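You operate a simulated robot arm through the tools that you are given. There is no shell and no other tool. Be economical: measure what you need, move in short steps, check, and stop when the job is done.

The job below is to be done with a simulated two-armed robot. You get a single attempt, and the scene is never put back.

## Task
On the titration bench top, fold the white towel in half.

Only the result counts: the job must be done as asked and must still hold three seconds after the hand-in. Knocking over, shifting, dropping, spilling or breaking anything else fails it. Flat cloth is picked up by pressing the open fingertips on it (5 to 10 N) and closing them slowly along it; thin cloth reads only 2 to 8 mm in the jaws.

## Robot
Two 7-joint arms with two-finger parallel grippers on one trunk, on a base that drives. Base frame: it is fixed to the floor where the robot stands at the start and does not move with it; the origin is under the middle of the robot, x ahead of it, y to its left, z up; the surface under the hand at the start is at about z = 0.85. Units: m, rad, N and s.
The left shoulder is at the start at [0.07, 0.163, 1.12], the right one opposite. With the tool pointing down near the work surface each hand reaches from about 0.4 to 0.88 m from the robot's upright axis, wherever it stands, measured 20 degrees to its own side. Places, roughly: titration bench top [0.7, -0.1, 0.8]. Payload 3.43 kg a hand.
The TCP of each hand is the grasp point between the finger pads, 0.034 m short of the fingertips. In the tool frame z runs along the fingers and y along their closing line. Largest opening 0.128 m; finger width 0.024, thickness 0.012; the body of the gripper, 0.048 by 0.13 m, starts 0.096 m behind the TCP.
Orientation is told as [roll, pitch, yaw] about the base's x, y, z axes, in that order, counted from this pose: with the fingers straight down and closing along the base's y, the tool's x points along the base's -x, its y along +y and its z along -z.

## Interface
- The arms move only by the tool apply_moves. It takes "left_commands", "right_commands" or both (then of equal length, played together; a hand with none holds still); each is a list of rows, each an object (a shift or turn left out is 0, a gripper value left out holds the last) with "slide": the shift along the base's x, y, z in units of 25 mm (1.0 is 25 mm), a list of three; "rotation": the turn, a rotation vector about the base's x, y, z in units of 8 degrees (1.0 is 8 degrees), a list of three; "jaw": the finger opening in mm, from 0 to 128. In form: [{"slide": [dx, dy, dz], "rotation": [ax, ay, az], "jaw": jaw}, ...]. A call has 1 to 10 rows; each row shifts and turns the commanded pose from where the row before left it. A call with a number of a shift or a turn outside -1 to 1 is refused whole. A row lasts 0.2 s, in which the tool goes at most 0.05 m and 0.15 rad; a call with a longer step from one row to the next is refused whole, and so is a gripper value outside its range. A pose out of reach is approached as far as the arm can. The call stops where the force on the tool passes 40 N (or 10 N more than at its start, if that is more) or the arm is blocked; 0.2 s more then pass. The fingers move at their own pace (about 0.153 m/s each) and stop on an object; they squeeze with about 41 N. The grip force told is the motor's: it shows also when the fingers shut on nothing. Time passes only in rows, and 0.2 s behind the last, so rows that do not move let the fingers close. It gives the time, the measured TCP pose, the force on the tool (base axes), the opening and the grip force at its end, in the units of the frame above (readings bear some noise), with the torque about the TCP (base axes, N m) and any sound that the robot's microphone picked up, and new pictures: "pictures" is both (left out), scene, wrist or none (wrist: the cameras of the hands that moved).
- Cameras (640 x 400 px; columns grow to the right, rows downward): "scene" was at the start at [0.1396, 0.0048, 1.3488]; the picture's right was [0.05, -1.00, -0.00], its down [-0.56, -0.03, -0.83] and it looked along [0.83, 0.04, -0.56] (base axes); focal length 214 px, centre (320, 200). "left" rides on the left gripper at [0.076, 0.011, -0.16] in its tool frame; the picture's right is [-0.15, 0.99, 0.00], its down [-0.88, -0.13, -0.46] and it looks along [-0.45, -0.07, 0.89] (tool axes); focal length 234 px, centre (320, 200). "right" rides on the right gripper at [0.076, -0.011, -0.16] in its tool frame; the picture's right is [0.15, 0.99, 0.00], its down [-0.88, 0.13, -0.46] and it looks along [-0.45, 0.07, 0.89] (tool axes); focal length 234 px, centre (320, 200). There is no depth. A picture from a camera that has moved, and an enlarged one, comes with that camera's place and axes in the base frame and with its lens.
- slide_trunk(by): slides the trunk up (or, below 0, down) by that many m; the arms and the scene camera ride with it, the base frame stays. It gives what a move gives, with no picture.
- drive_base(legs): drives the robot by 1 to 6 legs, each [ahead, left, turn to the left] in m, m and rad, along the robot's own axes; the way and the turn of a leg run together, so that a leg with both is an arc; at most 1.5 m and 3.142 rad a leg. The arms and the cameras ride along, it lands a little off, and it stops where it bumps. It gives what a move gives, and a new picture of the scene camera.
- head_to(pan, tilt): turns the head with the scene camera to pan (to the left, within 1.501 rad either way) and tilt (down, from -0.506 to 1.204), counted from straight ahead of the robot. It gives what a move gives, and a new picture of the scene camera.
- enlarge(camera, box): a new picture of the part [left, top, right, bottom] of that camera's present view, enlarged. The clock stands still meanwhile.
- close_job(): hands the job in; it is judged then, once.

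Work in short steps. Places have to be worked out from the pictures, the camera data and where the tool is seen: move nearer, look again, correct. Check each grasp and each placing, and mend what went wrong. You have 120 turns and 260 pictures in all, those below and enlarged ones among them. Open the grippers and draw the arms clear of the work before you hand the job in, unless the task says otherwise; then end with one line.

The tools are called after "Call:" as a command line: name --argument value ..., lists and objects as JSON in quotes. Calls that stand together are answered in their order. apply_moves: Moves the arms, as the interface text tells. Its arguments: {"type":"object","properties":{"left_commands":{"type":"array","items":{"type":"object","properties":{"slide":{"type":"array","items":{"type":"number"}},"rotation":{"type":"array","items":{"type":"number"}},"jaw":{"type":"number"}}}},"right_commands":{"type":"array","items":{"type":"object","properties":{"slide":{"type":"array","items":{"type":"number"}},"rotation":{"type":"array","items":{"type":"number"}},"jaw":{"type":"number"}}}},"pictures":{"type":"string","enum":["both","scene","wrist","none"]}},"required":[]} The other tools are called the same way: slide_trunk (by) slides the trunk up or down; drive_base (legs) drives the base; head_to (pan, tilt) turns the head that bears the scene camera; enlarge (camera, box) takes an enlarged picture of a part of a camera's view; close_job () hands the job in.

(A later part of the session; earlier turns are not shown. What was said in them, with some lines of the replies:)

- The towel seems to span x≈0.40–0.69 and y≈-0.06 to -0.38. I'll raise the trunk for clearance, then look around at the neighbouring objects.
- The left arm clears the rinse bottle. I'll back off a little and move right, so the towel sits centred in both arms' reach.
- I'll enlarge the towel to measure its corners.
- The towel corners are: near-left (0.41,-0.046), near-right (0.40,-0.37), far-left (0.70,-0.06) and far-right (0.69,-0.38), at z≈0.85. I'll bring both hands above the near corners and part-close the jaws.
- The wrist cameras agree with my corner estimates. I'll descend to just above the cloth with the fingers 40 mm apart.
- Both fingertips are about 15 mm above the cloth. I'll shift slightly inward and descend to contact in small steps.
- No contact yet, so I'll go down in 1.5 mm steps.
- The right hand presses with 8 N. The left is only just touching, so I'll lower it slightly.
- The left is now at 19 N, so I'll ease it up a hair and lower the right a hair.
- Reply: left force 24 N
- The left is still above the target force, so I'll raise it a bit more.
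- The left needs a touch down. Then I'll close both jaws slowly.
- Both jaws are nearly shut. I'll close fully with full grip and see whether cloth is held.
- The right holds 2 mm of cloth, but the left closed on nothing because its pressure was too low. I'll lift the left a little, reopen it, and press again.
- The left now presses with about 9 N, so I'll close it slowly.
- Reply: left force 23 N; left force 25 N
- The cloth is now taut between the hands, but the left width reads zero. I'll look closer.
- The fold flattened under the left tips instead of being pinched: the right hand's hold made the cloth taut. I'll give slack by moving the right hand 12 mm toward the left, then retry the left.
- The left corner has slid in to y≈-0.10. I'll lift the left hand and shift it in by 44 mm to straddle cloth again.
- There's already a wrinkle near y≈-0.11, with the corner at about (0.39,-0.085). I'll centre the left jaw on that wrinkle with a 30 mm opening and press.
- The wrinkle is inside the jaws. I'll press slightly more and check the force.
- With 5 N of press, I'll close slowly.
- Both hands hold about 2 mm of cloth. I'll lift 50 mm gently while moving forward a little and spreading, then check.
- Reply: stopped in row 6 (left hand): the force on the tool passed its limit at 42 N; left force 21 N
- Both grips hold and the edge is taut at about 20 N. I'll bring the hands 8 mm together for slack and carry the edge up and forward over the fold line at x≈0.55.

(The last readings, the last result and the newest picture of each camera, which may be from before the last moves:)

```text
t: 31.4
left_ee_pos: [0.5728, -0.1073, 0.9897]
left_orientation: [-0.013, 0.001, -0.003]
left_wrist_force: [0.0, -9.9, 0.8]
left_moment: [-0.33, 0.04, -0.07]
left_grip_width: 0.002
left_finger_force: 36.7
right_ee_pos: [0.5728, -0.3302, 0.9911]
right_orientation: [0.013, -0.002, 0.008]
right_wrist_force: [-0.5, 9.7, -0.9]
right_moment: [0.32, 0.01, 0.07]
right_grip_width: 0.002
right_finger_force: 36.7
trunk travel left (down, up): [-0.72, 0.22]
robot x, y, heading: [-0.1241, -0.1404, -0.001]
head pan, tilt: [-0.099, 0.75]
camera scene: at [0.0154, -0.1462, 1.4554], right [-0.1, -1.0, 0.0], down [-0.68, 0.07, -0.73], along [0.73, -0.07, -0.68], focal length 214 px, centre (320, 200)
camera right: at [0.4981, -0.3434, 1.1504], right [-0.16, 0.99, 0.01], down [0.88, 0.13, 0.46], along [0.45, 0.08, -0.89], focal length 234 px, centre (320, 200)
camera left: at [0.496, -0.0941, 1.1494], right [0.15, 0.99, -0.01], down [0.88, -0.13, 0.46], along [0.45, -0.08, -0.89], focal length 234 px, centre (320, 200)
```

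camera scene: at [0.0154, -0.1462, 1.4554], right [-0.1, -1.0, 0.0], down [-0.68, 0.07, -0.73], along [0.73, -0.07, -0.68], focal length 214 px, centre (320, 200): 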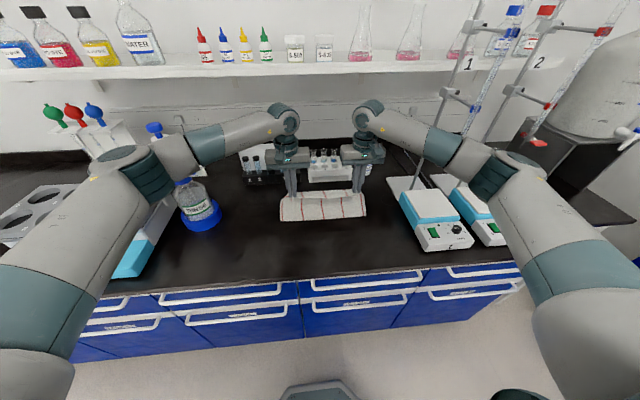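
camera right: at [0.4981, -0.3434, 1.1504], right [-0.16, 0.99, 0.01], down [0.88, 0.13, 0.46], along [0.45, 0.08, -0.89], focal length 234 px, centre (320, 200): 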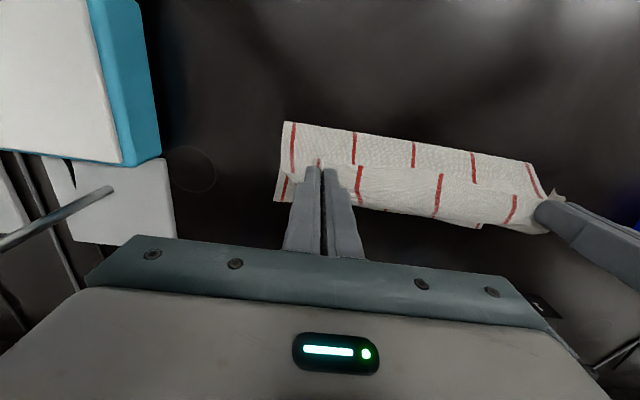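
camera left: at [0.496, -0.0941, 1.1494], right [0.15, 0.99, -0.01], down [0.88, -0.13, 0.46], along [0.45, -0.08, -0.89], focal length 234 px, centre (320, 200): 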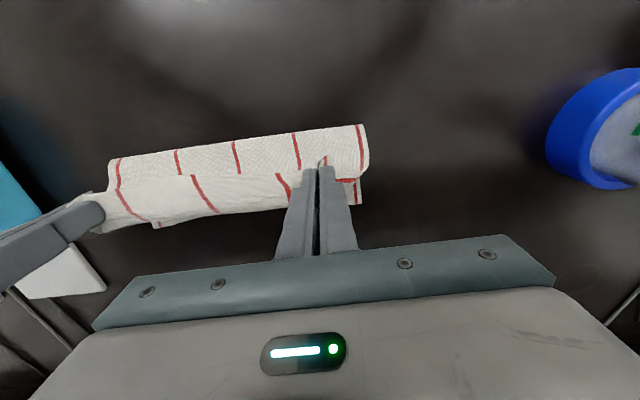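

Let me zoom in to judge how the layers lie.

Call:
enlarge --camera "scene" --box '[250, 140, 400, 240]'

Call:
enlarge --camera "right" --box '[240, 90, 580, 270]'

```text
4.00 times, centred on (325, 190) of scene
camera zoom: at [0.0154, -0.1462, 1.4554], right [-0.1, -1.0, 0.0], down [-0.68, 0.07, -0.73], along [0.73, -0.07, -0.68], focal length 858 px, centre (300, 240)
```

zoom: 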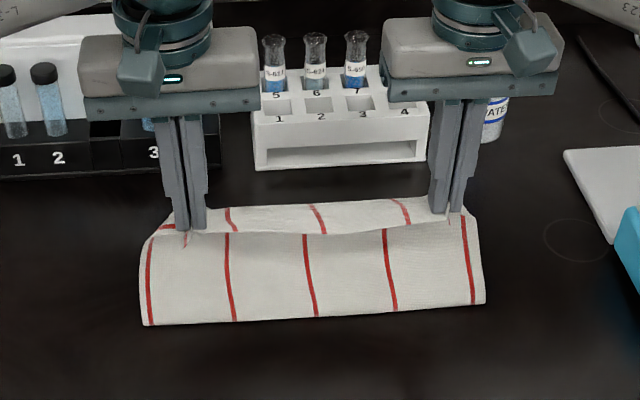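

```text
1.88 times, centred on (410, 180) of right
camera zoom: at [0.4981, -0.3434, 1.1504], right [-0.16, 0.99, 0.01], down [0.88, 0.13, 0.46], along [0.45, 0.08, -0.89], focal length 441 px, centre (151, 238)
```

zoom: 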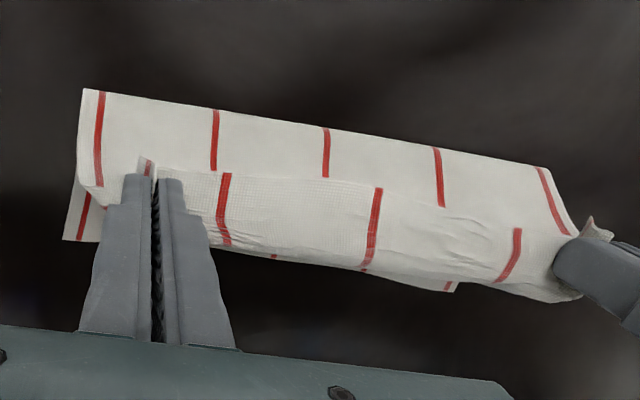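

The vertical pinch means the edge would lie curled back if I put it down on the far side. A better way is to lift the whole towel by this edge and drape the far half down first, with its free edge at the near side (x≈0.42). Then I can fold the held half back toward the robot, so the held edge ends in its natural orientation. I'll lift straight up.

Call:
apply_moves --left_commands '[{"slide": [0, 0, 0.6]}, {"slide": [0, 0, 1]}, {"slide": [0, 0, 1]}, {"slide": [0, 0, 1]}, {"slide": [0, 0, 1]}, {"slide": [-0.3, 0, 1]}, {"slide": [-0.4, 0, 1]}, {"slide": [-0.4, 0, 1]}, {"slide": [-0.4, 0, 1]}, {"slide": [0, 0, 0.8]}]' --right_commands '[{"slide": [0, 0, 0.6]}, {"slide": [0, 0, 1]}, {"slide": [0, 0, 1]}, {"slide": [0, 0, 1]}, {"slide": [0, 0, 1]}, {"slide": [-0.3, 0, 1]}, {"slide": [-0.4, 0, 1]}, {"slide": [-0.4, 0, 1]}, {"slide": [-0.4, 0, 1]}, {"slide": [0, 0, 0.8]}]'

```text
t: 33.6
left_ee_pos: [0.5356, -0.1049, 1.2285]
left_orientation: [-0.014, -0.001, -0.003]
left_wrist_force: [-0.6, -11.1, -1.2]
left_moment: [-0.38, -0.01, -0.06]
left_grip_width: 0.0025
left_finger_force: 37.0
right_ee_pos: [0.5346, -0.3287, 1.2265]
right_orientation: [0.013, -0.001, 0.009]
right_wrist_force: [-0.8, 11.1, 0.8]
right_moment: [0.38, -0.02, 0.06]
right_grip_width: 0.002
right_finger_force: 36.8
trunk travel left (down, up): [-0.72, 0.22]
robot x, y, heading: [-0.1197, -0.1389, 0.005]
head pan, tilt: [-0.099, 0.75]
camera scene: at [0.0136, -0.1462, 1.4555], right [-0.1, -1.0, 0.0], down [-0.68, 0.07, -0.73], along [0.73, -0.07, -0.68], focal length 214 px, centre (320, 200)
camera right: at [0.4583, -0.3433, 1.3864], right [-0.15, 0.99, 0.01], down [0.88, 0.13, 0.46], along [0.45, 0.08, -0.89], focal length 234 px, centre (320, 200)
camera left: at [0.458, -0.0933, 1.3876], right [0.15, 0.99, -0.01], down [0.88, -0.13, 0.46], along [0.45, -0.08, -0.89], focal length 234 px, centre (320, 200)
```

scene: 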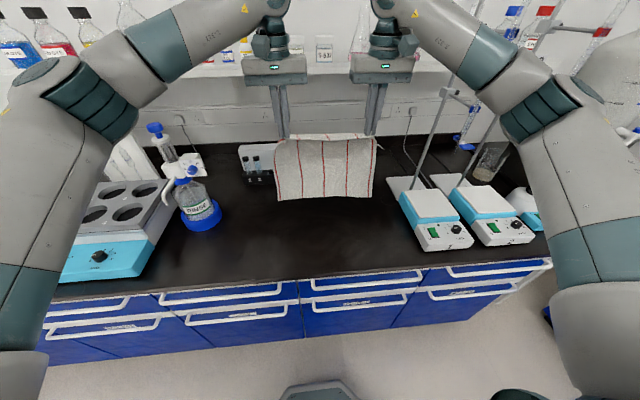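
right: 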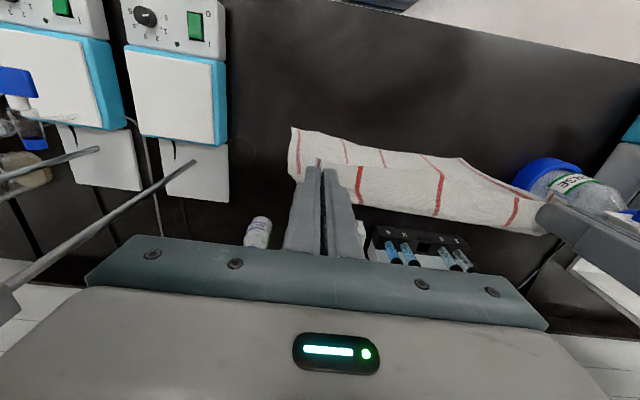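
left: 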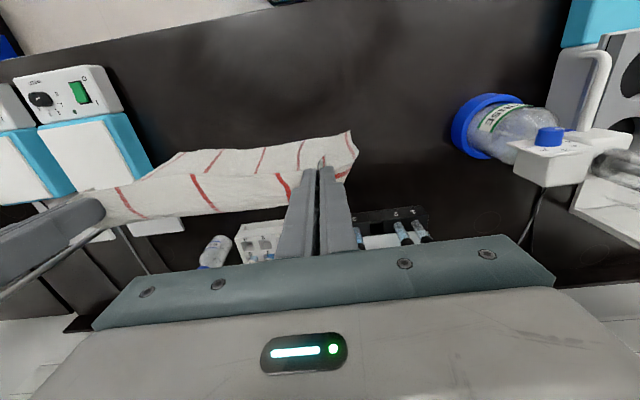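

The towel hangs free from both hands. I'll move it back to x≈0.44 and let it settle.

Call:
apply_moves --left_commands '[{"slide": [-0.6, 0, 0]}, {"slide": [-0.9, 0, 0]}, {"slide": [-0.9, 0, 0]}, {"slide": [-0.9, 0, 0]}, {"slide": [-0.6, 0, 0]}, {}, {}, {}]' --right_commands '[{"slide": [-0.6, 0, 0]}, {"slide": [-0.9, 0, 0]}, {"slide": [-0.9, 0, 0]}, {"slide": [-0.9, 0, 0]}, {"slide": [-0.6, 0, 0]}, {}, {}, {}]'

Call:
enlarge --camera "scene" --box '[230, 100, 430, 260]'

```text
t: 35.4
left_ee_pos: [0.4375, -0.1064, 1.2262]
left_orientation: [-0.013, -0.001, -0.003]
left_wrist_force: [0.1, -9.4, 1.0]
left_moment: [-0.36, 0.01, -0.09]
left_grip_width: 0.0019
left_finger_force: 36.7
right_ee_pos: [0.4388, -0.3292, 1.2263]
right_orientation: [0.012, -0.001, 0.008]
right_wrist_force: [-0.7, 9.8, -1.2]
right_moment: [0.37, 0.02, 0.07]
right_grip_width: 0.0021
right_finger_force: 36.8
trunk travel left (down, up): [-0.72, 0.22]
robot x, y, heading: [-0.1189, -0.1395, 0.001]
head pan, tilt: [-0.099, 0.75]
camera scene: at [0.014, -0.1463, 1.4555], right [-0.1, -1.0, 0.0], down [-0.68, 0.07, -0.73], along [0.73, -0.07, -0.68], focal length 214 px, centre (320, 200)
camera right: at [0.3628, -0.3435, 1.3858], right [-0.16, 0.99, 0.01], down [0.88, 0.13, 0.46], along [0.45, 0.08, -0.89], focal length 234 px, centre (320, 200)
camera left: at [0.3602, -0.0941, 1.3853], right [0.15, 0.99, -0.01], down [0.88, -0.13, 0.46], along [0.45, -0.08, -0.89], focal length 234 px, centre (320, 200)
```

scene: 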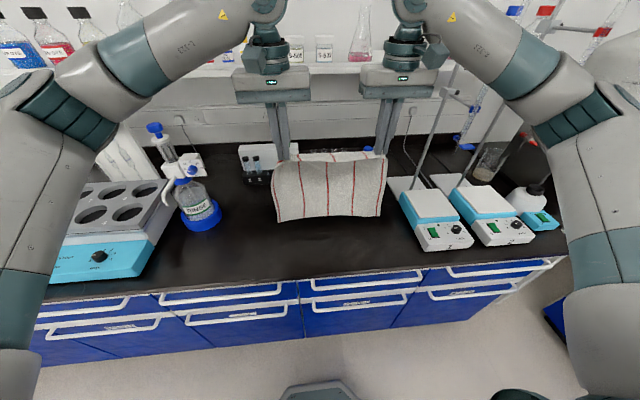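
right: 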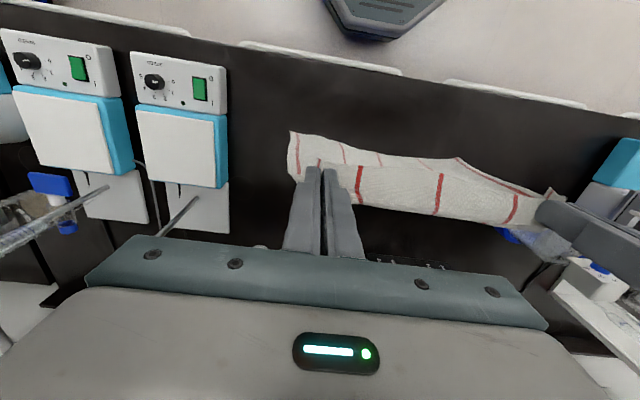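
left: 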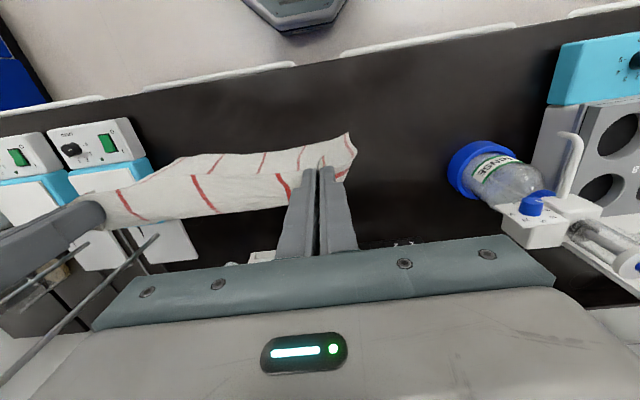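

```text
2.50 times, centred on (330, 180) of scene
camera zoom: at [0.014, -0.1463, 1.4555], right [-0.1, -1.0, 0.0], down [-0.68, 0.07, -0.73], along [0.73, -0.07, -0.68], focal length 536 px, centre (295, 250)
```

zoom: 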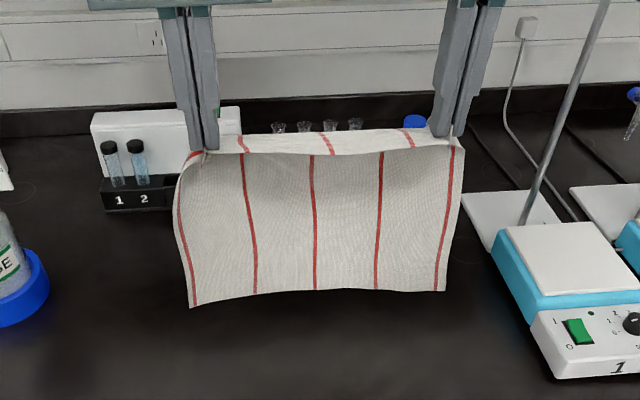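

The body hangs at x≈0.48 with its bottom at z≈0.94. I'll move back about 30 mm and lower until the bottom edge nearly touches at x≈0.45.

Call:
apply_moves --left_commands '[{"slide": [-0.4, 0, -0.5]}, {"slide": [-0.4, 0, -0.6]}, {"slide": [-0.3, 0, -0.6]}, {"slide": [0, 0, -0.6]}, {"slide": [0, 0, -0.4]}, {}, {}]' --right_commands '[{"slide": [-0.4, 0, -0.5]}, {"slide": [-0.4, 0, -0.6]}, {"slide": [-0.3, 0, -0.6]}, {"slide": [0, 0, -0.6]}, {"slide": [0, 0, -0.4]}, {}, {}]' --pictures "none"

Call:
enlarge --camera "scene" --box '[230, 130, 430, 290]'

```text
t: 37.0
left_ee_pos: [0.4116, -0.1055, 1.1574]
left_orientation: [-0.013, -0.002, -0.003]
left_wrist_force: [-0.3, -8.1, 0.1]
left_moment: [-0.28, 0.0, -0.06]
left_grip_width: 0.002
left_finger_force: 37.2
right_ee_pos: [0.4105, -0.3281, 1.1598]
right_orientation: [0.01, -0.001, 0.009]
right_wrist_force: [0.7, 7.9, -1.2]
right_moment: [0.29, 0.0, 0.02]
right_grip_width: 0.0021
right_finger_force: 37.1
trunk travel left (down, up): [-0.72, 0.22]
robot x, y, heading: [-0.1205, -0.139, 0.002]
head pan, tilt: [-0.099, 0.75]
```

```text
2.50 times, centred on (330, 210) of scene
camera zoom: at [0.0142, -0.1463, 1.4555], right [-0.1, -1.0, 0.0], down [-0.68, 0.07, -0.73], along [0.73, -0.07, -0.68], focal length 536 px, centre (295, 175)
```

zoom: 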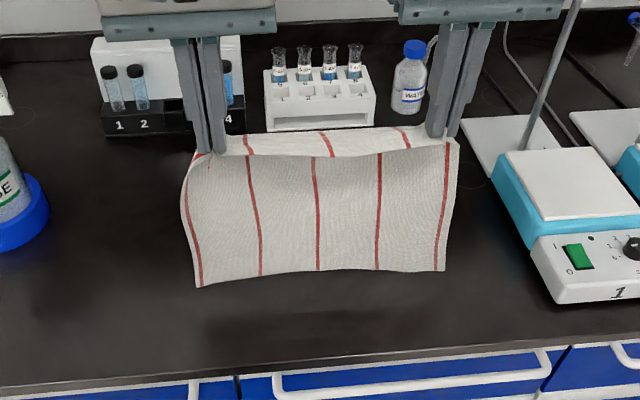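

The bottom edge hovers just above the bench at x≈0.44. I'll now descend forward at about 45° to lay the lower half flat.

Call:
apply_moves --left_commands '[{"slide": [0, 0, -0.6]}, {"slide": [0.5, 0, -0.4]}, {"slide": [0.8, 0, -0.6]}, {"slide": [0.8, 0, -0.6]}, {"slide": [0.8, 0, -0.7]}, {"slide": [0.7, 0, -0.7]}, {"slide": [0.7, 0, -0.7]}, {}]' --right_commands '[{"slide": [0, 0, -0.6]}, {"slide": [0.5, 0, -0.4]}, {"slide": [0.8, 0, -0.6]}, {"slide": [0.8, 0, -0.6]}, {"slide": [0.8, 0, -0.7]}, {"slide": [0.7, 0, -0.7]}, {"slide": [0.7, 0, -0.7]}, {}]' --pictures "none"

Call:
enlarge --camera "scene" --box '[230, 130, 430, 290]'

Call:
enlarge --camera "left" --box '[0, 0, 640, 400]'

```text
t: 38.8
left_ee_pos: [0.5179, -0.1062, 1.0523]
left_orientation: [-0.013, -0.002, -0.002]
left_wrist_force: [0.6, -7.2, 0.2]
left_moment: [-0.23, 0.01, -0.01]
left_grip_width: 0.0019
left_finger_force: 37.1
right_ee_pos: [0.5179, -0.329, 1.0524]
right_orientation: [0.013, -0.004, 0.01]
right_wrist_force: [0.6, 6.1, 0.4]
right_moment: [0.22, 0.0, 0.04]
right_grip_width: 0.0024
right_finger_force: 36.3
trunk travel left (down, up): [-0.72, 0.22]
robot x, y, heading: [-0.1143, -0.1361, 0.003]
head pan, tilt: [-0.099, 0.75]
```

```text
2.50 times, centred on (330, 210) of scene
camera zoom: at [0.0132, -0.1462, 1.4556], right [-0.1, -1.0, 0.0], down [-0.68, 0.07, -0.73], along [0.73, -0.07, -0.68], focal length 536 px, centre (295, 175)
```

zoom: 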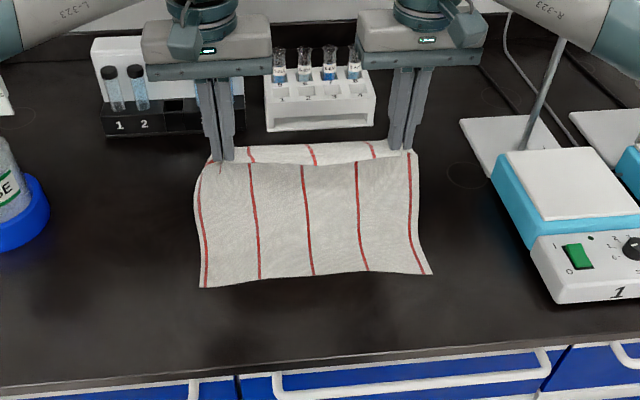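

```text
1.00 times, centred on (320, 200) of left (not enlarged: the box is as wide or as high as the picture)
camera zoom: at [0.4413, -0.0947, 1.2113], right [0.15, 0.99, -0.01], down [0.88, -0.13, 0.46], along [0.45, -0.08, -0.89], focal length 234 px, centre (320, 200)
```

zoom: 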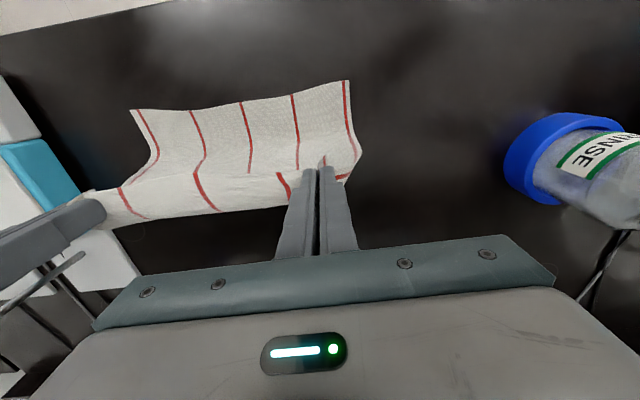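

The lower half is laying nicely with its free edge at x≈0.45, so the fold line should be near x≈0.59. I'll continue forward and down to lay the rest of the half.

Call:
apply_moves --left_commands '[{"slide": [0.6, 0, -0.6]}, {"slide": [0.7, 0, -0.7]}, {"slide": [0.7, 0, -0.7]}, {"slide": [0.3, 0, -0.3]}, {}]' --right_commands '[{"slide": [0.6, 0, -0.6]}, {"slide": [0.7, 0, -0.7]}, {"slide": [0.7, 0, -0.7]}, {"slide": [0.3, 0, -0.3]}, {}]' --pictures "none"

Call:
enlarge --camera "scene" --box '[230, 130, 430, 290]'

Call:
enlarge --camera "left" --box '[0, 0, 640, 400]'

```text
t: 40.0
left_ee_pos: [0.5747, -0.1056, 0.9943]
left_orientation: [-0.013, -0.001, -0.004]
left_wrist_force: [-0.3, -10.0, -0.5]
left_moment: [-0.32, 0.01, -0.05]
left_grip_width: 0.0022
left_finger_force: 37.4
right_ee_pos: [0.5743, -0.3277, 0.9957]
right_orientation: [0.013, -0.003, 0.01]
right_wrist_force: [1.0, 9.9, 0.1]
right_moment: [0.28, 0.0, 0.08]
right_grip_width: 0.002
right_finger_force: 36.5
trunk travel left (down, up): [-0.72, 0.22]
robot x, y, heading: [-0.1226, -0.137, 0.003]
head pan, tilt: [-0.099, 0.75]
```

```text
2.50 times, centred on (330, 210) of scene
camera zoom: at [0.0136, -0.1462, 1.4556], right [-0.1, -1.0, 0.0], down [-0.68, 0.07, -0.73], along [0.73, -0.07, -0.68], focal length 536 px, centre (295, 175)
```

zoom: 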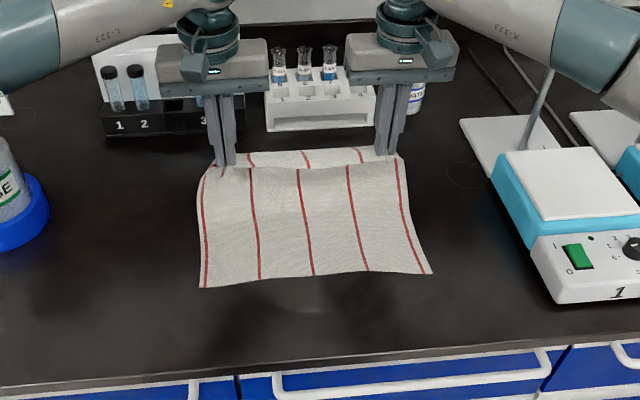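

```text
1.00 times, centred on (320, 200) of left (not enlarged: the box is as wide or as high as the picture)
camera zoom: at [0.4971, -0.0931, 1.153], right [0.15, 0.99, -0.01], down [0.88, -0.13, 0.46], along [0.45, -0.08, -0.89], focal length 234 px, centre (320, 200)
```

zoom: 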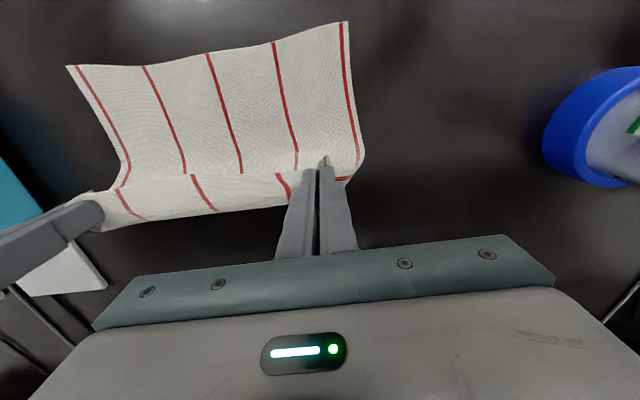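

The lower half is flat, with its corners at (0.447,-0.063) and (0.442,-0.373). I'll advance slightly, then arc the held edge back toward the robot over the lower half.

Call:
apply_moves --left_commands '[{"slide": [0.6, 0, -0.5]}, {"slide": [0.2, 0, -0.2]}, {"slide": [-0.8, 0, 0.3]}, {"slide": [-1, 0, 0]}, {"slide": [-1, 0, -0.4]}, {"slide": [-0.9, 0, -0.7]}, {"slide": [-0.6, 0, -0.9]}, {"slide": [-0.4, 0, -0.8]}]' --right_commands '[{"slide": [0.6, 0, -0.5]}, {"slide": [0.2, 0, -0.2]}, {"slide": [-0.8, 0, 0.3]}, {"slide": [-1, 0, 0]}, {"slide": [-1, 0, -0.4]}, {"slide": [-0.9, 0, -0.7]}, {"slide": [-0.6, 0, -0.9]}, {"slide": [-0.4, 0, -0.8]}]'

Call:
enlarge --camera "scene" --box '[230, 130, 430, 290]'

```text
t: 41.8
left_ee_pos: [0.477, -0.107, 0.9167]
left_orientation: [-0.015, -0.003, -0.002]
left_wrist_force: [-0.6, -8.5, 0.0]
left_moment: [-0.3, 0.0, -0.05]
left_grip_width: 0.0023
left_finger_force: 36.5
right_ee_pos: [0.4778, -0.3298, 0.9138]
right_orientation: [0.011, -0.001, 0.008]
right_wrist_force: [0.4, 8.6, -0.1]
right_moment: [0.28, -0.03, 0.04]
right_grip_width: 0.0021
right_finger_force: 36.8
trunk travel left (down, up): [-0.72, 0.22]
robot x, y, heading: [-0.1208, -0.1386, 0.003]
head pan, tilt: [-0.099, 0.75]
camera scene: at [0.014, -0.1464, 1.4556], right [-0.1, -1.0, 0.0], down [-0.68, 0.07, -0.73], along [0.73, -0.07, -0.68], focal length 214 px, centre (320, 200)
camera right: at [0.4016, -0.3429, 1.0733], right [-0.16, 0.99, 0.01], down [0.88, 0.13, 0.46], along [0.45, 0.08, -0.89], focal length 234 px, centre (320, 200)
camera left: at [0.4011, -0.0942, 1.0745], right [0.15, 0.99, -0.01], down [0.88, -0.13, 0.46], along [0.45, -0.08, -0.89], focal length 234 px, centre (320, 200)
```

scene: 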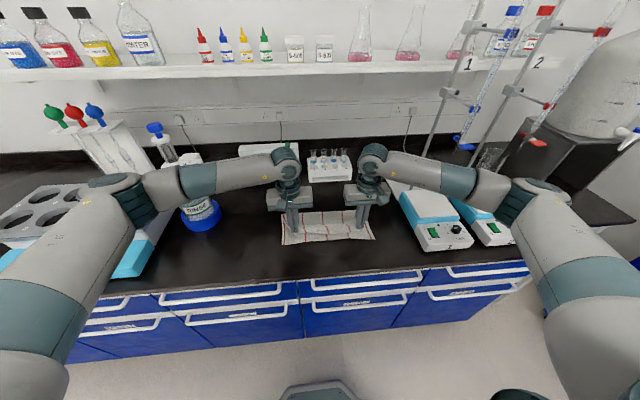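
right: 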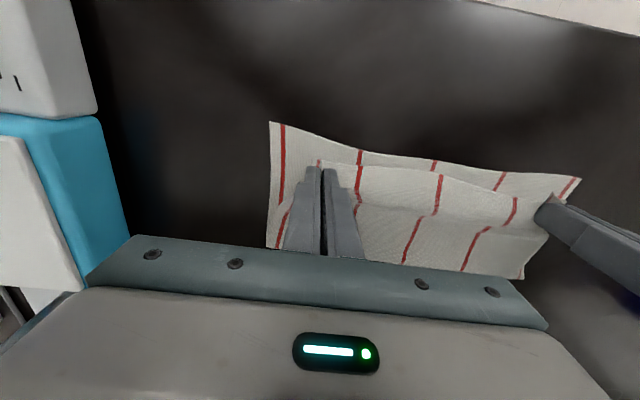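
left: 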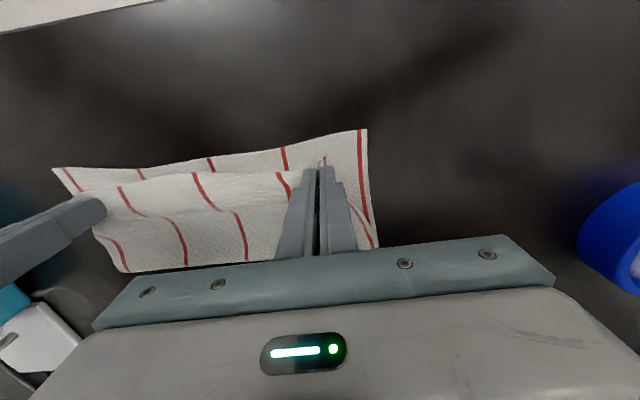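

```text
2.50 times, centred on (330, 210) of scene
camera zoom: at [0.014, -0.1464, 1.4556], right [-0.1, -1.0, 0.0], down [-0.68, 0.07, -0.73], along [0.73, -0.07, -0.68], focal length 536 px, centre (295, 175)
```

zoom: 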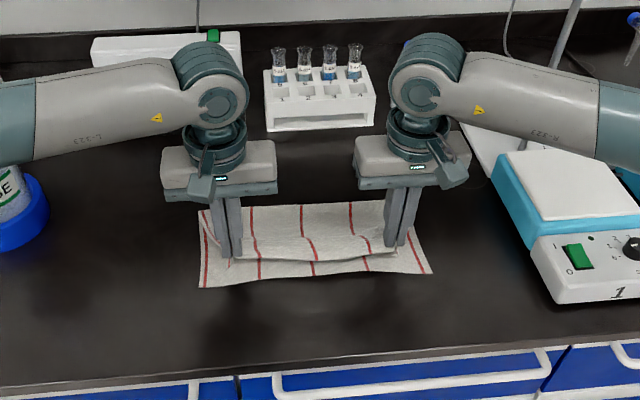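

The fold is working: the upper edge is at x≈0.46 and the lower edge at about 0.445. I'll bring the hands 15 mm nearer and lower them to just above the cloth.

Call:
apply_moves --left_commands '[{"slide": [-0.25, 0, -0.4]}, {"slide": [-0.25, 0, -0.4]}, {"slide": [-0.06, 0, -0.25]}, {}]' --right_commands '[{"slide": [-0.3, 0, -0.35]}, {"slide": [-0.3, 0, -0.35]}, {"slide": [-0.1, 0, -0.25]}, {}]' --pictures "wrist"

```text
t: 42.8
left_ee_pos: [0.4633, -0.1055, 0.888]
left_orientation: [-0.013, -0.002, 0.0]
left_wrist_force: [-0.3, -8.7, 0.3]
left_moment: [-0.28, 0.0, -0.06]
left_grip_width: 0.002
left_finger_force: 36.5
right_ee_pos: [0.4617, -0.3285, 0.8898]
right_orientation: [0.012, -0.003, 0.008]
right_wrist_force: [0.7, 8.5, 0.0]
right_moment: [0.32, -0.02, 0.08]
right_grip_width: 0.0019
right_finger_force: 36.4
trunk travel left (down, up): [-0.72, 0.22]
robot x, y, heading: [-0.1208, -0.1419, 0.009]
head pan, tilt: [-0.099, 0.75]
camera right: at [0.3843, -0.342, 1.0501], right [-0.16, 0.99, 0.01], down [0.88, 0.13, 0.46], along [0.45, 0.08, -0.89], focal length 234 px, centre (320, 200)
camera left: at [0.3864, -0.0936, 1.0471], right [0.15, 0.99, -0.01], down [0.88, -0.13, 0.46], along [0.45, -0.08, -0.89], focal length 234 px, centre (320, 200)
```

right: 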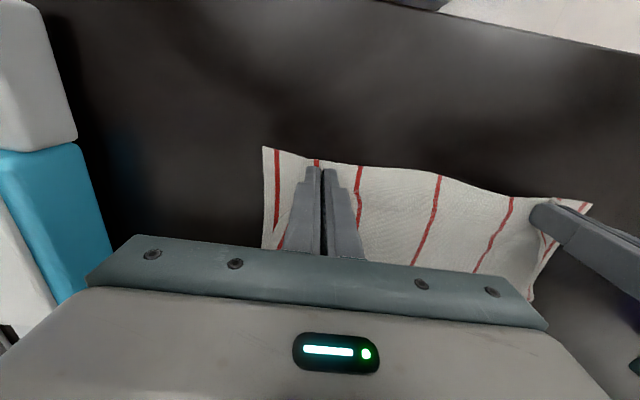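
left: 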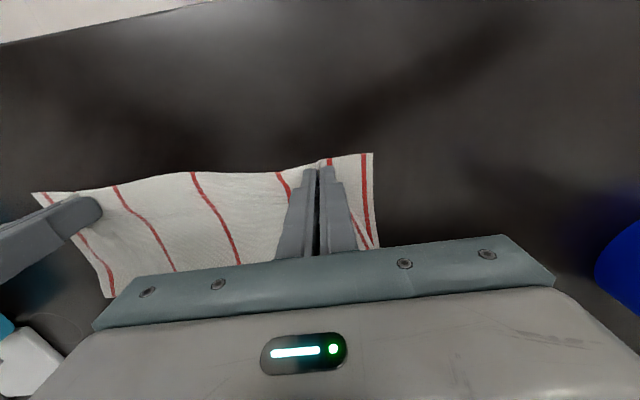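

The edges align well. I'll lower to light contact, then open slowly while moving outward so each outer finger spreads its corner.

Call:
apply_moves --left_commands '[{"slide": [0, 0, -0.05]}, {"jaw": 5, "slide": [0, 0.08, 0]}, {"jaw": 9, "slide": [0, 0.08, 0]}, {"jaw": 13, "slide": [0, 0.08, 0]}, {"jaw": 17, "slide": [0, 0.08, 0]}, {"jaw": 21, "slide": [0, 0.08, 0]}, {"jaw": 25, "slide": [0, 0.08, 0]}, {"jaw": 29, "slide": [0, 0.08, 0]}, {"jaw": 33, "slide": [0, 0.08, 0]}, {}]' --right_commands '[{"slide": [0, 0, -0.1]}, {"jaw": 5, "slide": [0, -0.08, 0]}, {"jaw": 9, "slide": [0, -0.08, 0]}, {"jaw": 13, "slide": [0, -0.08, 0]}, {"jaw": 17, "slide": [0, -0.08, 0]}, {"jaw": 21, "slide": [0, -0.08, 0]}, {"jaw": 25, "slide": [0, -0.08, 0]}, {"jaw": 29, "slide": [0, -0.08, 0]}, {"jaw": 33, "slide": [0, -0.08, 0]}, {}]' --pictures "wrist"

```text
t: 45.0
left_ee_pos: [0.4643, -0.0899, 0.887]
left_orientation: [-0.013, 0.0, -0.002]
left_wrist_force: [-0.1, -0.7, 0.7]
left_moment: [0.0, 0.02, 0.0]
left_grip_width: 0.033
left_finger_force: 0.1
right_ee_pos: [0.4599, -0.3442, 0.8876]
right_orientation: [0.013, 0.0, 0.008]
right_wrist_force: [0.7, 0.6, -0.8]
right_moment: [-0.1, 0.01, 0.02]
right_grip_width: 0.0331
right_finger_force: 0.7
trunk travel left (down, up): [-0.72, 0.22]
robot x, y, heading: [-0.1198, -0.1393, 0.004]
head pan, tilt: [-0.099, 0.75]
camera right: at [0.3847, -0.3587, 1.0474], right [-0.16, 0.99, 0.01], down [0.88, 0.13, 0.46], along [0.45, 0.08, -0.89], focal length 234 px, centre (320, 200)
camera left: at [0.3864, -0.0773, 1.0454], right [0.15, 0.99, -0.01], down [0.88, -0.13, 0.46], along [0.45, -0.08, -0.89], focal length 234 px, centre (320, 200)
```

right: 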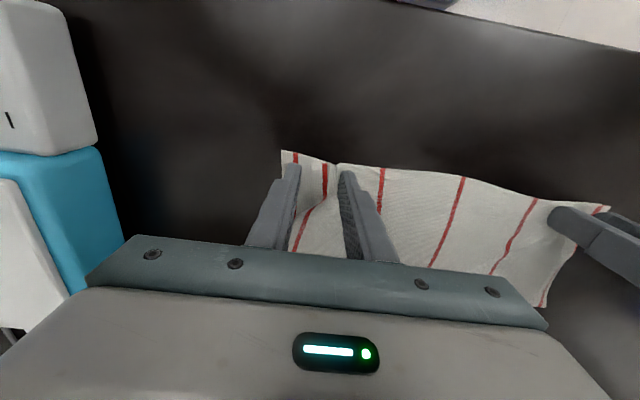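
left: 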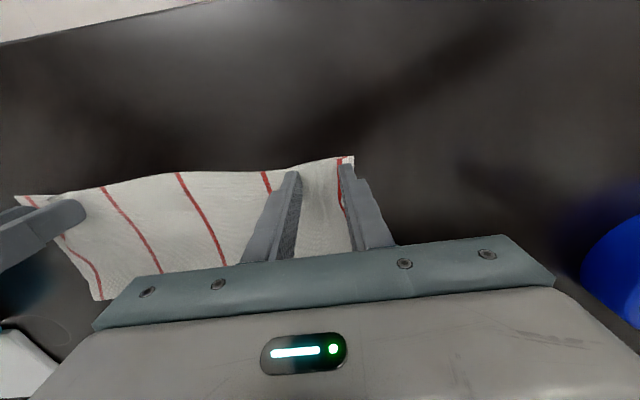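

Both are released. I'll lift straight up slowly and inspect.

Call:
apply_moves --left_commands '[{"slide": [0, 0, 0.2]}, {"slide": [0, 0, 0.5]}, {"slide": [0, 0, 1]}, {"slide": [0, 0, 1]}, {"slide": [0, 0, 1]}, {"slide": [0, 0, 1]}, {"slide": [0, 0, 1]}]' --right_commands '[{"slide": [0, 0, 0.2]}, {"slide": [0, 0, 0.5]}, {"slide": [0, 0, 1]}, {"slide": [0, 0, 1]}, {"slide": [0, 0, 1]}, {"slide": [0, 0, 1]}, {"slide": [0, 0, 1]}]' --pictures "wrist"

Call:
enlarge --camera "right" --box '[240, 60, 520, 240]'

Call:
enlarge --camera "left" --box '[100, 60, 380, 240]'

Call:
enlarge --camera "scene" --box '[240, 170, 400, 270]'

```text
t: 46.6
left_ee_pos: [0.4635, -0.0913, 1.0299]
left_orientation: [-0.014, -0.001, -0.002]
left_wrist_force: [-0.1, -0.1, 0.0]
left_moment: [0.05, -0.05, 0.0]
left_grip_width: 0.0331
left_finger_force: 0.1
right_ee_pos: [0.462, -0.3442, 1.0316]
right_orientation: [0.013, -0.002, 0.008]
right_wrist_force: [-0.1, -0.4, 0.1]
right_moment: [0.01, -0.02, 0.0]
right_grip_width: 0.0328
right_finger_force: 0.0
trunk travel left (down, up): [-0.72, 0.22]
robot x, y, heading: [-0.1216, -0.1373, 0.002]
head pan, tilt: [-0.099, 0.75]
camera right: at [0.3851, -0.3577, 1.1909], right [-0.16, 0.99, 0.01], down [0.88, 0.13, 0.46], along [0.45, 0.08, -0.89], focal length 234 px, centre (320, 200)
camera left: at [0.3863, -0.0782, 1.1895], right [0.15, 0.99, -0.01], down [0.88, -0.13, 0.46], along [0.45, -0.08, -0.89], focal length 234 px, centre (320, 200)
```

right: 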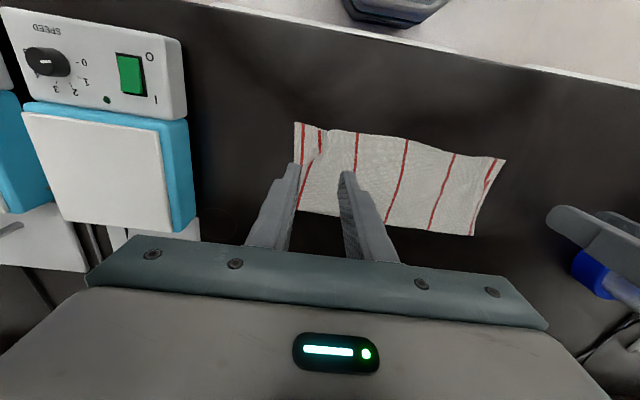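
left: 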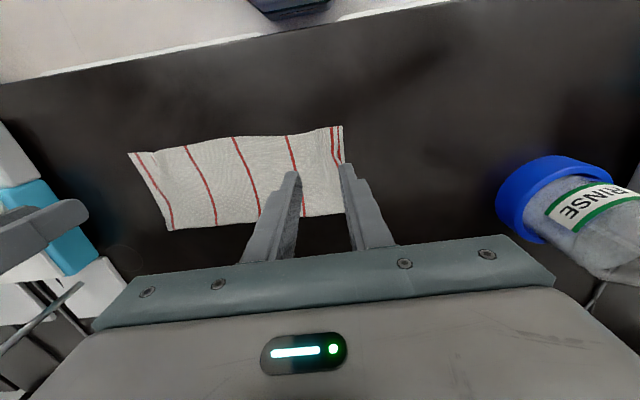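

```text
2.22 times, centred on (380, 150) of right
camera zoom: at [0.3851, -0.3577, 1.1909], right [-0.16, 0.99, 0.01], down [0.88, 0.13, 0.46], along [0.45, 0.08, -0.89], focal length 520 px, centre (187, 311)
```

zoom: 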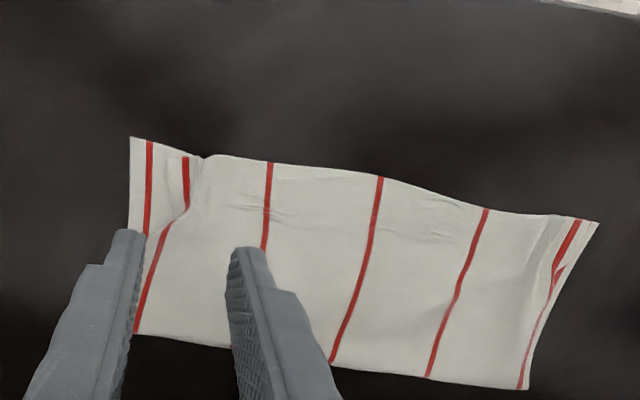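

```text
2.22 times, centred on (240, 150) of left
camera zoom: at [0.3863, -0.0782, 1.1895], right [0.15, 0.99, -0.01], down [0.88, -0.13, 0.46], along [0.45, -0.08, -0.89], focal length 520 px, centre (498, 311)
```

zoom: 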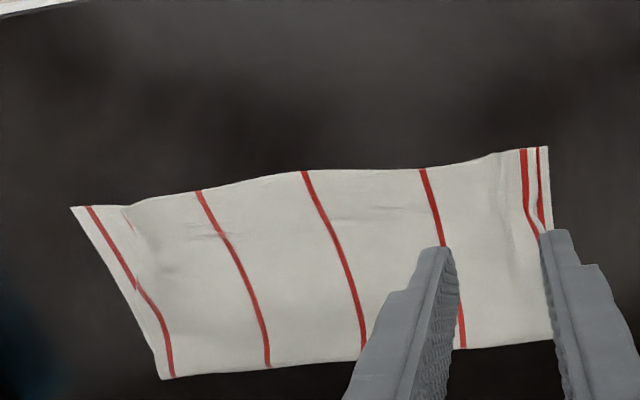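

```text
4.00 times, centred on (320, 220) of scene
camera zoom: at [0.0134, -0.146, 1.4555], right [-0.1, -1.0, 0.0], down [-0.68, 0.07, -0.73], along [0.73, -0.07, -0.68], focal length 858 px, centre (320, 120)
```

zoom: 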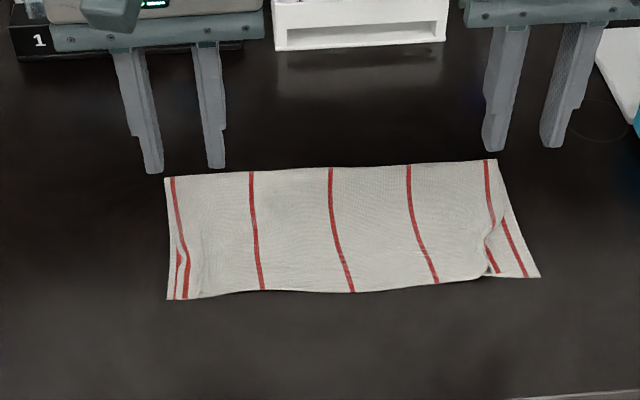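

The fold is good, but the upper right corner sits about 25 mm inward because of a ridge near y≈-0.33. I'll place the right fingers on either side of that ridge, press lightly, and open outward to spread it.

Call:
apply_moves --right_commands '[{"slide": [0.1, 0.96, 0], "jaw": 38}, {"slide": [0, 0, -1]}, {"slide": [0, 0, -1]}, {"slide": [0, 0, -1]}, {"slide": [0, 0, -1]}, {"slide": [0, 0, -1]}, {"slide": [0, 0, -0.5]}, {"slide": [0, 0, -0.15]}, {}]' --pictures "none"

Call:
enlarge --camera "right" --box '[220, 100, 420, 260]'

```text
t: 48.6
left_ee_pos: [0.4652, -0.0913, 1.0298]
left_orientation: [-0.014, -0.003, -0.002]
left_wrist_force: [0.2, 0.1, -0.6]
left_moment: [0.03, 0.0, 0.01]
left_grip_width: 0.0329
left_finger_force: 0.0
right_ee_pos: [0.4632, -0.3212, 0.8885]
right_orientation: [0.013, -0.003, 0.008]
right_wrist_force: [-0.7, 0.2, 0.4]
right_moment: [-0.02, 0.01, 0.0]
right_grip_width: 0.0379
right_finger_force: 0.0
trunk travel left (down, up): [-0.72, 0.22]
robot x, y, heading: [-0.1162, -0.1402, 0.004]
head pan, tilt: [-0.099, 0.75]
```

```text
2.50 times, centred on (320, 180) of right
camera zoom: at [0.387, -0.3345, 1.0491], right [-0.16, 0.99, 0.01], down [0.88, 0.13, 0.46], along [0.45, 0.08, -0.89], focal length 585 px, centre (320, 250)
```

zoom: 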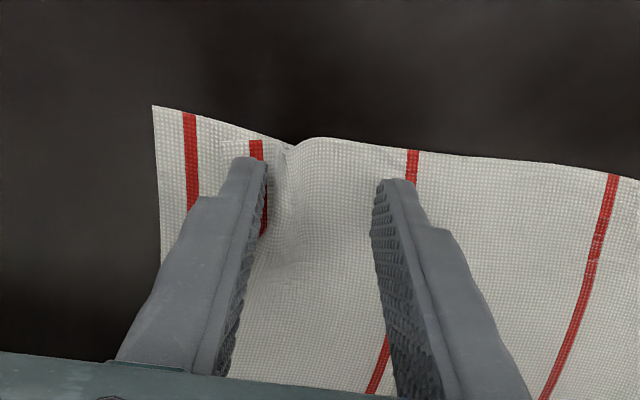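

The fingers straddle the ridge, with the outer one on the upper corner. I'll lower to light pressure.

Call:
apply_moves --right_commands '[{"slide": [-0.1, 0, -0.05]}, {"slide": [0, 0, -0.03]}, {}]' --pictures "none"

```text
t: 49.4
left_ee_pos: [0.4645, -0.091, 1.0289]
left_orientation: [-0.013, 0.0, 0.0]
left_wrist_force: [-0.6, 0.0, 0.0]
left_moment: [0.01, 0.0, 0.03]
left_grip_width: 0.033
left_finger_force: 0.0
right_ee_pos: [0.4601, -0.3206, 0.8871]
right_orientation: [0.013, -0.001, 0.01]
right_wrist_force: [1.1, -0.4, -0.5]
right_moment: [0.04, 0.02, -0.01]
right_grip_width: 0.038
right_finger_force: 0.1
trunk travel left (down, up): [-0.72, 0.22]
robot x, y, heading: [-0.1207, -0.1417, 0.009]
head pan, tilt: [-0.099, 0.75]
```

Call:
apply_moves --right_commands '[{"slide": [0, 0, -0.04]}, {"slide": [0, 0, -0.02]}, {}]' --pictures "none"

```text
t: 50.2
left_ee_pos: [0.4643, -0.0909, 1.0295]
left_orientation: [-0.015, -0.002, -0.003]
left_wrist_force: [0.0, 0.0, 0.3]
left_moment: [0.01, -0.02, 0.0]
left_grip_width: 0.0327
left_finger_force: 0.0
right_ee_pos: [0.4603, -0.3213, 0.8864]
right_orientation: [0.012, -0.005, 0.01]
right_wrist_force: [1.2, 0.6, 3.8]
right_moment: [-0.05, 0.0, 0.03]
right_grip_width: 0.0377
right_finger_force: 0.0
trunk travel left (down, up): [-0.72, 0.22]
robot x, y, heading: [-0.119, -0.1379, 0.005]
head pan, tilt: [-0.099, 0.75]
```

Contact is about 4 N. I'll open 20 mm slowly, shifting 10 mm outward so the inner finger stays put.

Call:
apply_moves --right_commands '[{"jaw": 41, "slide": [0, -0.06, 0]}, {"jaw": 44, "slide": [0, -0.06, 0]}, {"jaw": 47, "slide": [0, -0.06, 0]}, {"jaw": 50, "slide": [0, -0.06, 0]}, {"jaw": 53, "slide": [0, -0.06, 0]}, {"jaw": 56, "slide": [0, -0.06, 0]}, {"jaw": 59, "slide": [0, -0.06, 0]}, {}]' --pictures "none"

Call:
enlarge --camera "right" --box '[220, 100, 420, 260]'

```text
t: 52.0
left_ee_pos: [0.4639, -0.0903, 1.0311]
left_orientation: [-0.013, -0.001, -0.001]
left_wrist_force: [0.4, -0.1, -0.5]
left_moment: [-0.01, -0.04, -0.01]
left_grip_width: 0.0329
left_finger_force: 0.2
right_ee_pos: [0.4586, -0.331, 0.8848]
right_orientation: [0.013, -0.003, 0.01]
right_wrist_force: [-0.9, 2.4, 8.3]
right_moment: [-0.26, 0.07, -0.03]
right_grip_width: 0.057
right_finger_force: 0.0
trunk travel left (down, up): [-0.72, 0.22]
robot x, y, heading: [-0.122, -0.1372, 0.006]
head pan, tilt: [-0.099, 0.75]
```

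```text
2.50 times, centred on (320, 180) of right
camera zoom: at [0.3836, -0.3449, 1.0456], right [-0.16, 0.99, 0.01], down [0.88, 0.13, 0.46], along [0.45, 0.08, -0.89], focal length 585 px, centre (320, 250)
```

zoom: 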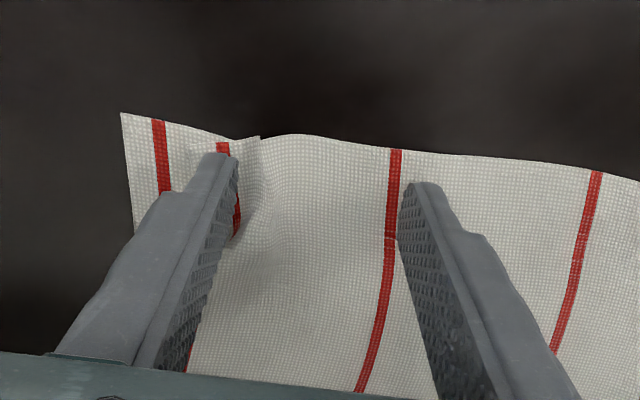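

The two layers moved together, so this doesn't help further. I'll lift and re-inspect.

Call:
apply_moves --right_commands '[{"slide": [0, 0, 0.2]}, {"slide": [0, 0, 0.5]}, {"slide": [0, 0, 1]}, {"slide": [0, 0, 1]}, {"slide": [0, 0, 1]}, {"slide": [0, 0, 1]}, {"slide": [0, 0, 1]}, {"slide": [0, 0, 1]}]' --pictures "none"

Call:
enlarge --camera "scene" --box '[240, 170, 400, 270]'

Call:
enlarge --camera "right" --box '[240, 60, 520, 240]'

```text
t: 53.8
left_ee_pos: [0.4641, -0.0906, 1.0307]
left_orientation: [-0.013, -0.003, -0.001]
left_wrist_force: [0.4, 0.1, 0.3]
left_moment: [0.01, 0.01, -0.03]
left_grip_width: 0.0331
left_finger_force: 0.0
right_ee_pos: [0.4603, -0.3306, 1.052]
right_orientation: [0.011, -0.002, 0.008]
right_wrist_force: [0.6, 0.2, 0.2]
right_moment: [-0.01, -0.04, -0.01]
right_grip_width: 0.0591
right_finger_force: 0.1
trunk travel left (down, up): [-0.72, 0.22]
robot x, y, heading: [-0.1212, -0.1416, 0.003]
head pan, tilt: [-0.099, 0.75]
```

```text
4.00 times, centred on (320, 220) of scene
camera zoom: at [0.0136, -0.1459, 1.4555], right [-0.1, -1.0, 0.0], down [-0.68, 0.07, -0.73], along [0.73, -0.07, -0.68], focal length 858 px, centre (320, 120)
```

zoom: 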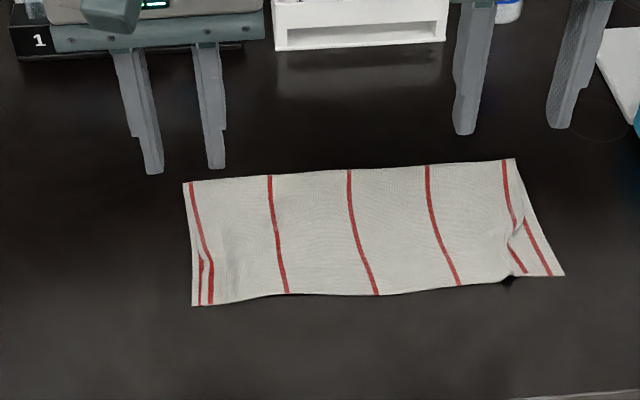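

```text
2.22 times, centred on (380, 150) of right
camera zoom: at [0.3839, -0.3452, 1.2118], right [-0.16, 0.99, 0.01], down [0.88, 0.13, 0.46], along [0.45, 0.08, -0.89], focal length 520 px, centre (187, 311)
```

zoom: 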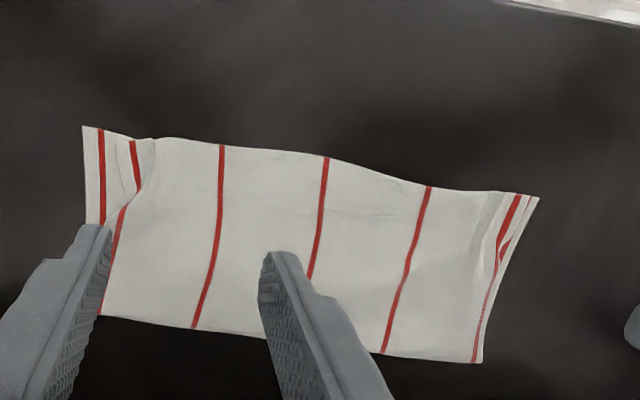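

The towel is folded in half, its edges aligned to within about 2 cm. I'll draw both arms up and back, clear of the work.

Call:
apply_moves --left_commands '[{"slide": [0, 0, 1]}, {"slide": [0, 0, 1]}, {"slide": [0, 0, 1]}, {"slide": [0, 0, 1]}, {"slide": [0, 0, 1]}, {"slide": [0, 0, 1]}, {"slide": [-1, 0, 0]}, {"slide": [-1, 0, 0]}, {"slide": [-1, 0, 0]}, {}]' --right_commands '[{"slide": [0, 0, 1]}, {"slide": [0, 0, 1]}, {"slide": [0, 0, 1]}, {"slide": [0, 0, 1]}, {"slide": [0, 0, 1]}, {"slide": [0, 0, 1]}, {"slide": [-1, 0, 0]}, {"slide": [-1, 0, 0]}, {"slide": [-1, 0, 0]}, {}]' --pictures "scene"

```text
t: 56.0
left_ee_pos: [0.3893, -0.0868, 1.1771]
left_orientation: [-0.012, -0.002, -0.003]
left_wrist_force: [-0.2, 0.3, 0.4]
left_moment: [0.03, 0.02, -0.01]
left_grip_width: 0.0329
left_finger_force: 0.1
right_ee_pos: [0.3833, -0.33, 1.2027]
right_orientation: [0.012, 0.0, 0.01]
right_wrist_force: [0.4, 0.2, -0.7]
right_moment: [-0.02, -0.01, -0.02]
right_grip_width: 0.0587
right_finger_force: 0.0
trunk travel left (down, up): [-0.72, 0.22]
robot x, y, heading: [-0.1206, -0.1398, 0.004]
head pan, tilt: [-0.099, 0.75]
camera scene: at [0.0147, -0.1462, 1.4554], right [-0.1, -1.0, 0.0], down [-0.68, 0.07, -0.73], along [0.73, -0.07, -0.68], focal length 214 px, centre (320, 200)
```

scene: 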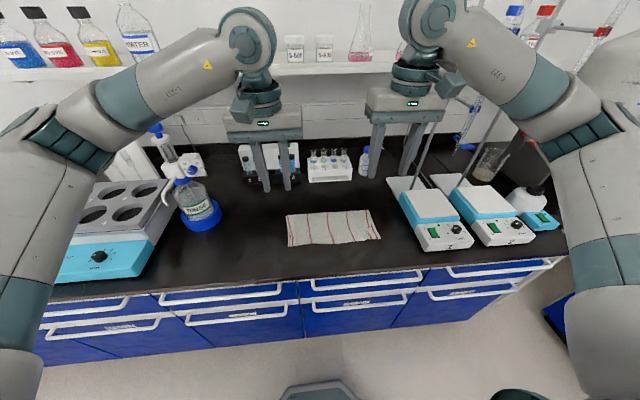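

The arms are clear, the other items look undisturbed, and the towel lies folded in half, so I'm handing in.

Call:
close_job

```text
The job is handed in.
```

The white towel is folded in half on the bench, with edges matching to about 2 cm at the right corner and closer elsewhere; the grippers are open, the arms are clear, and nothing else looks disturbed.
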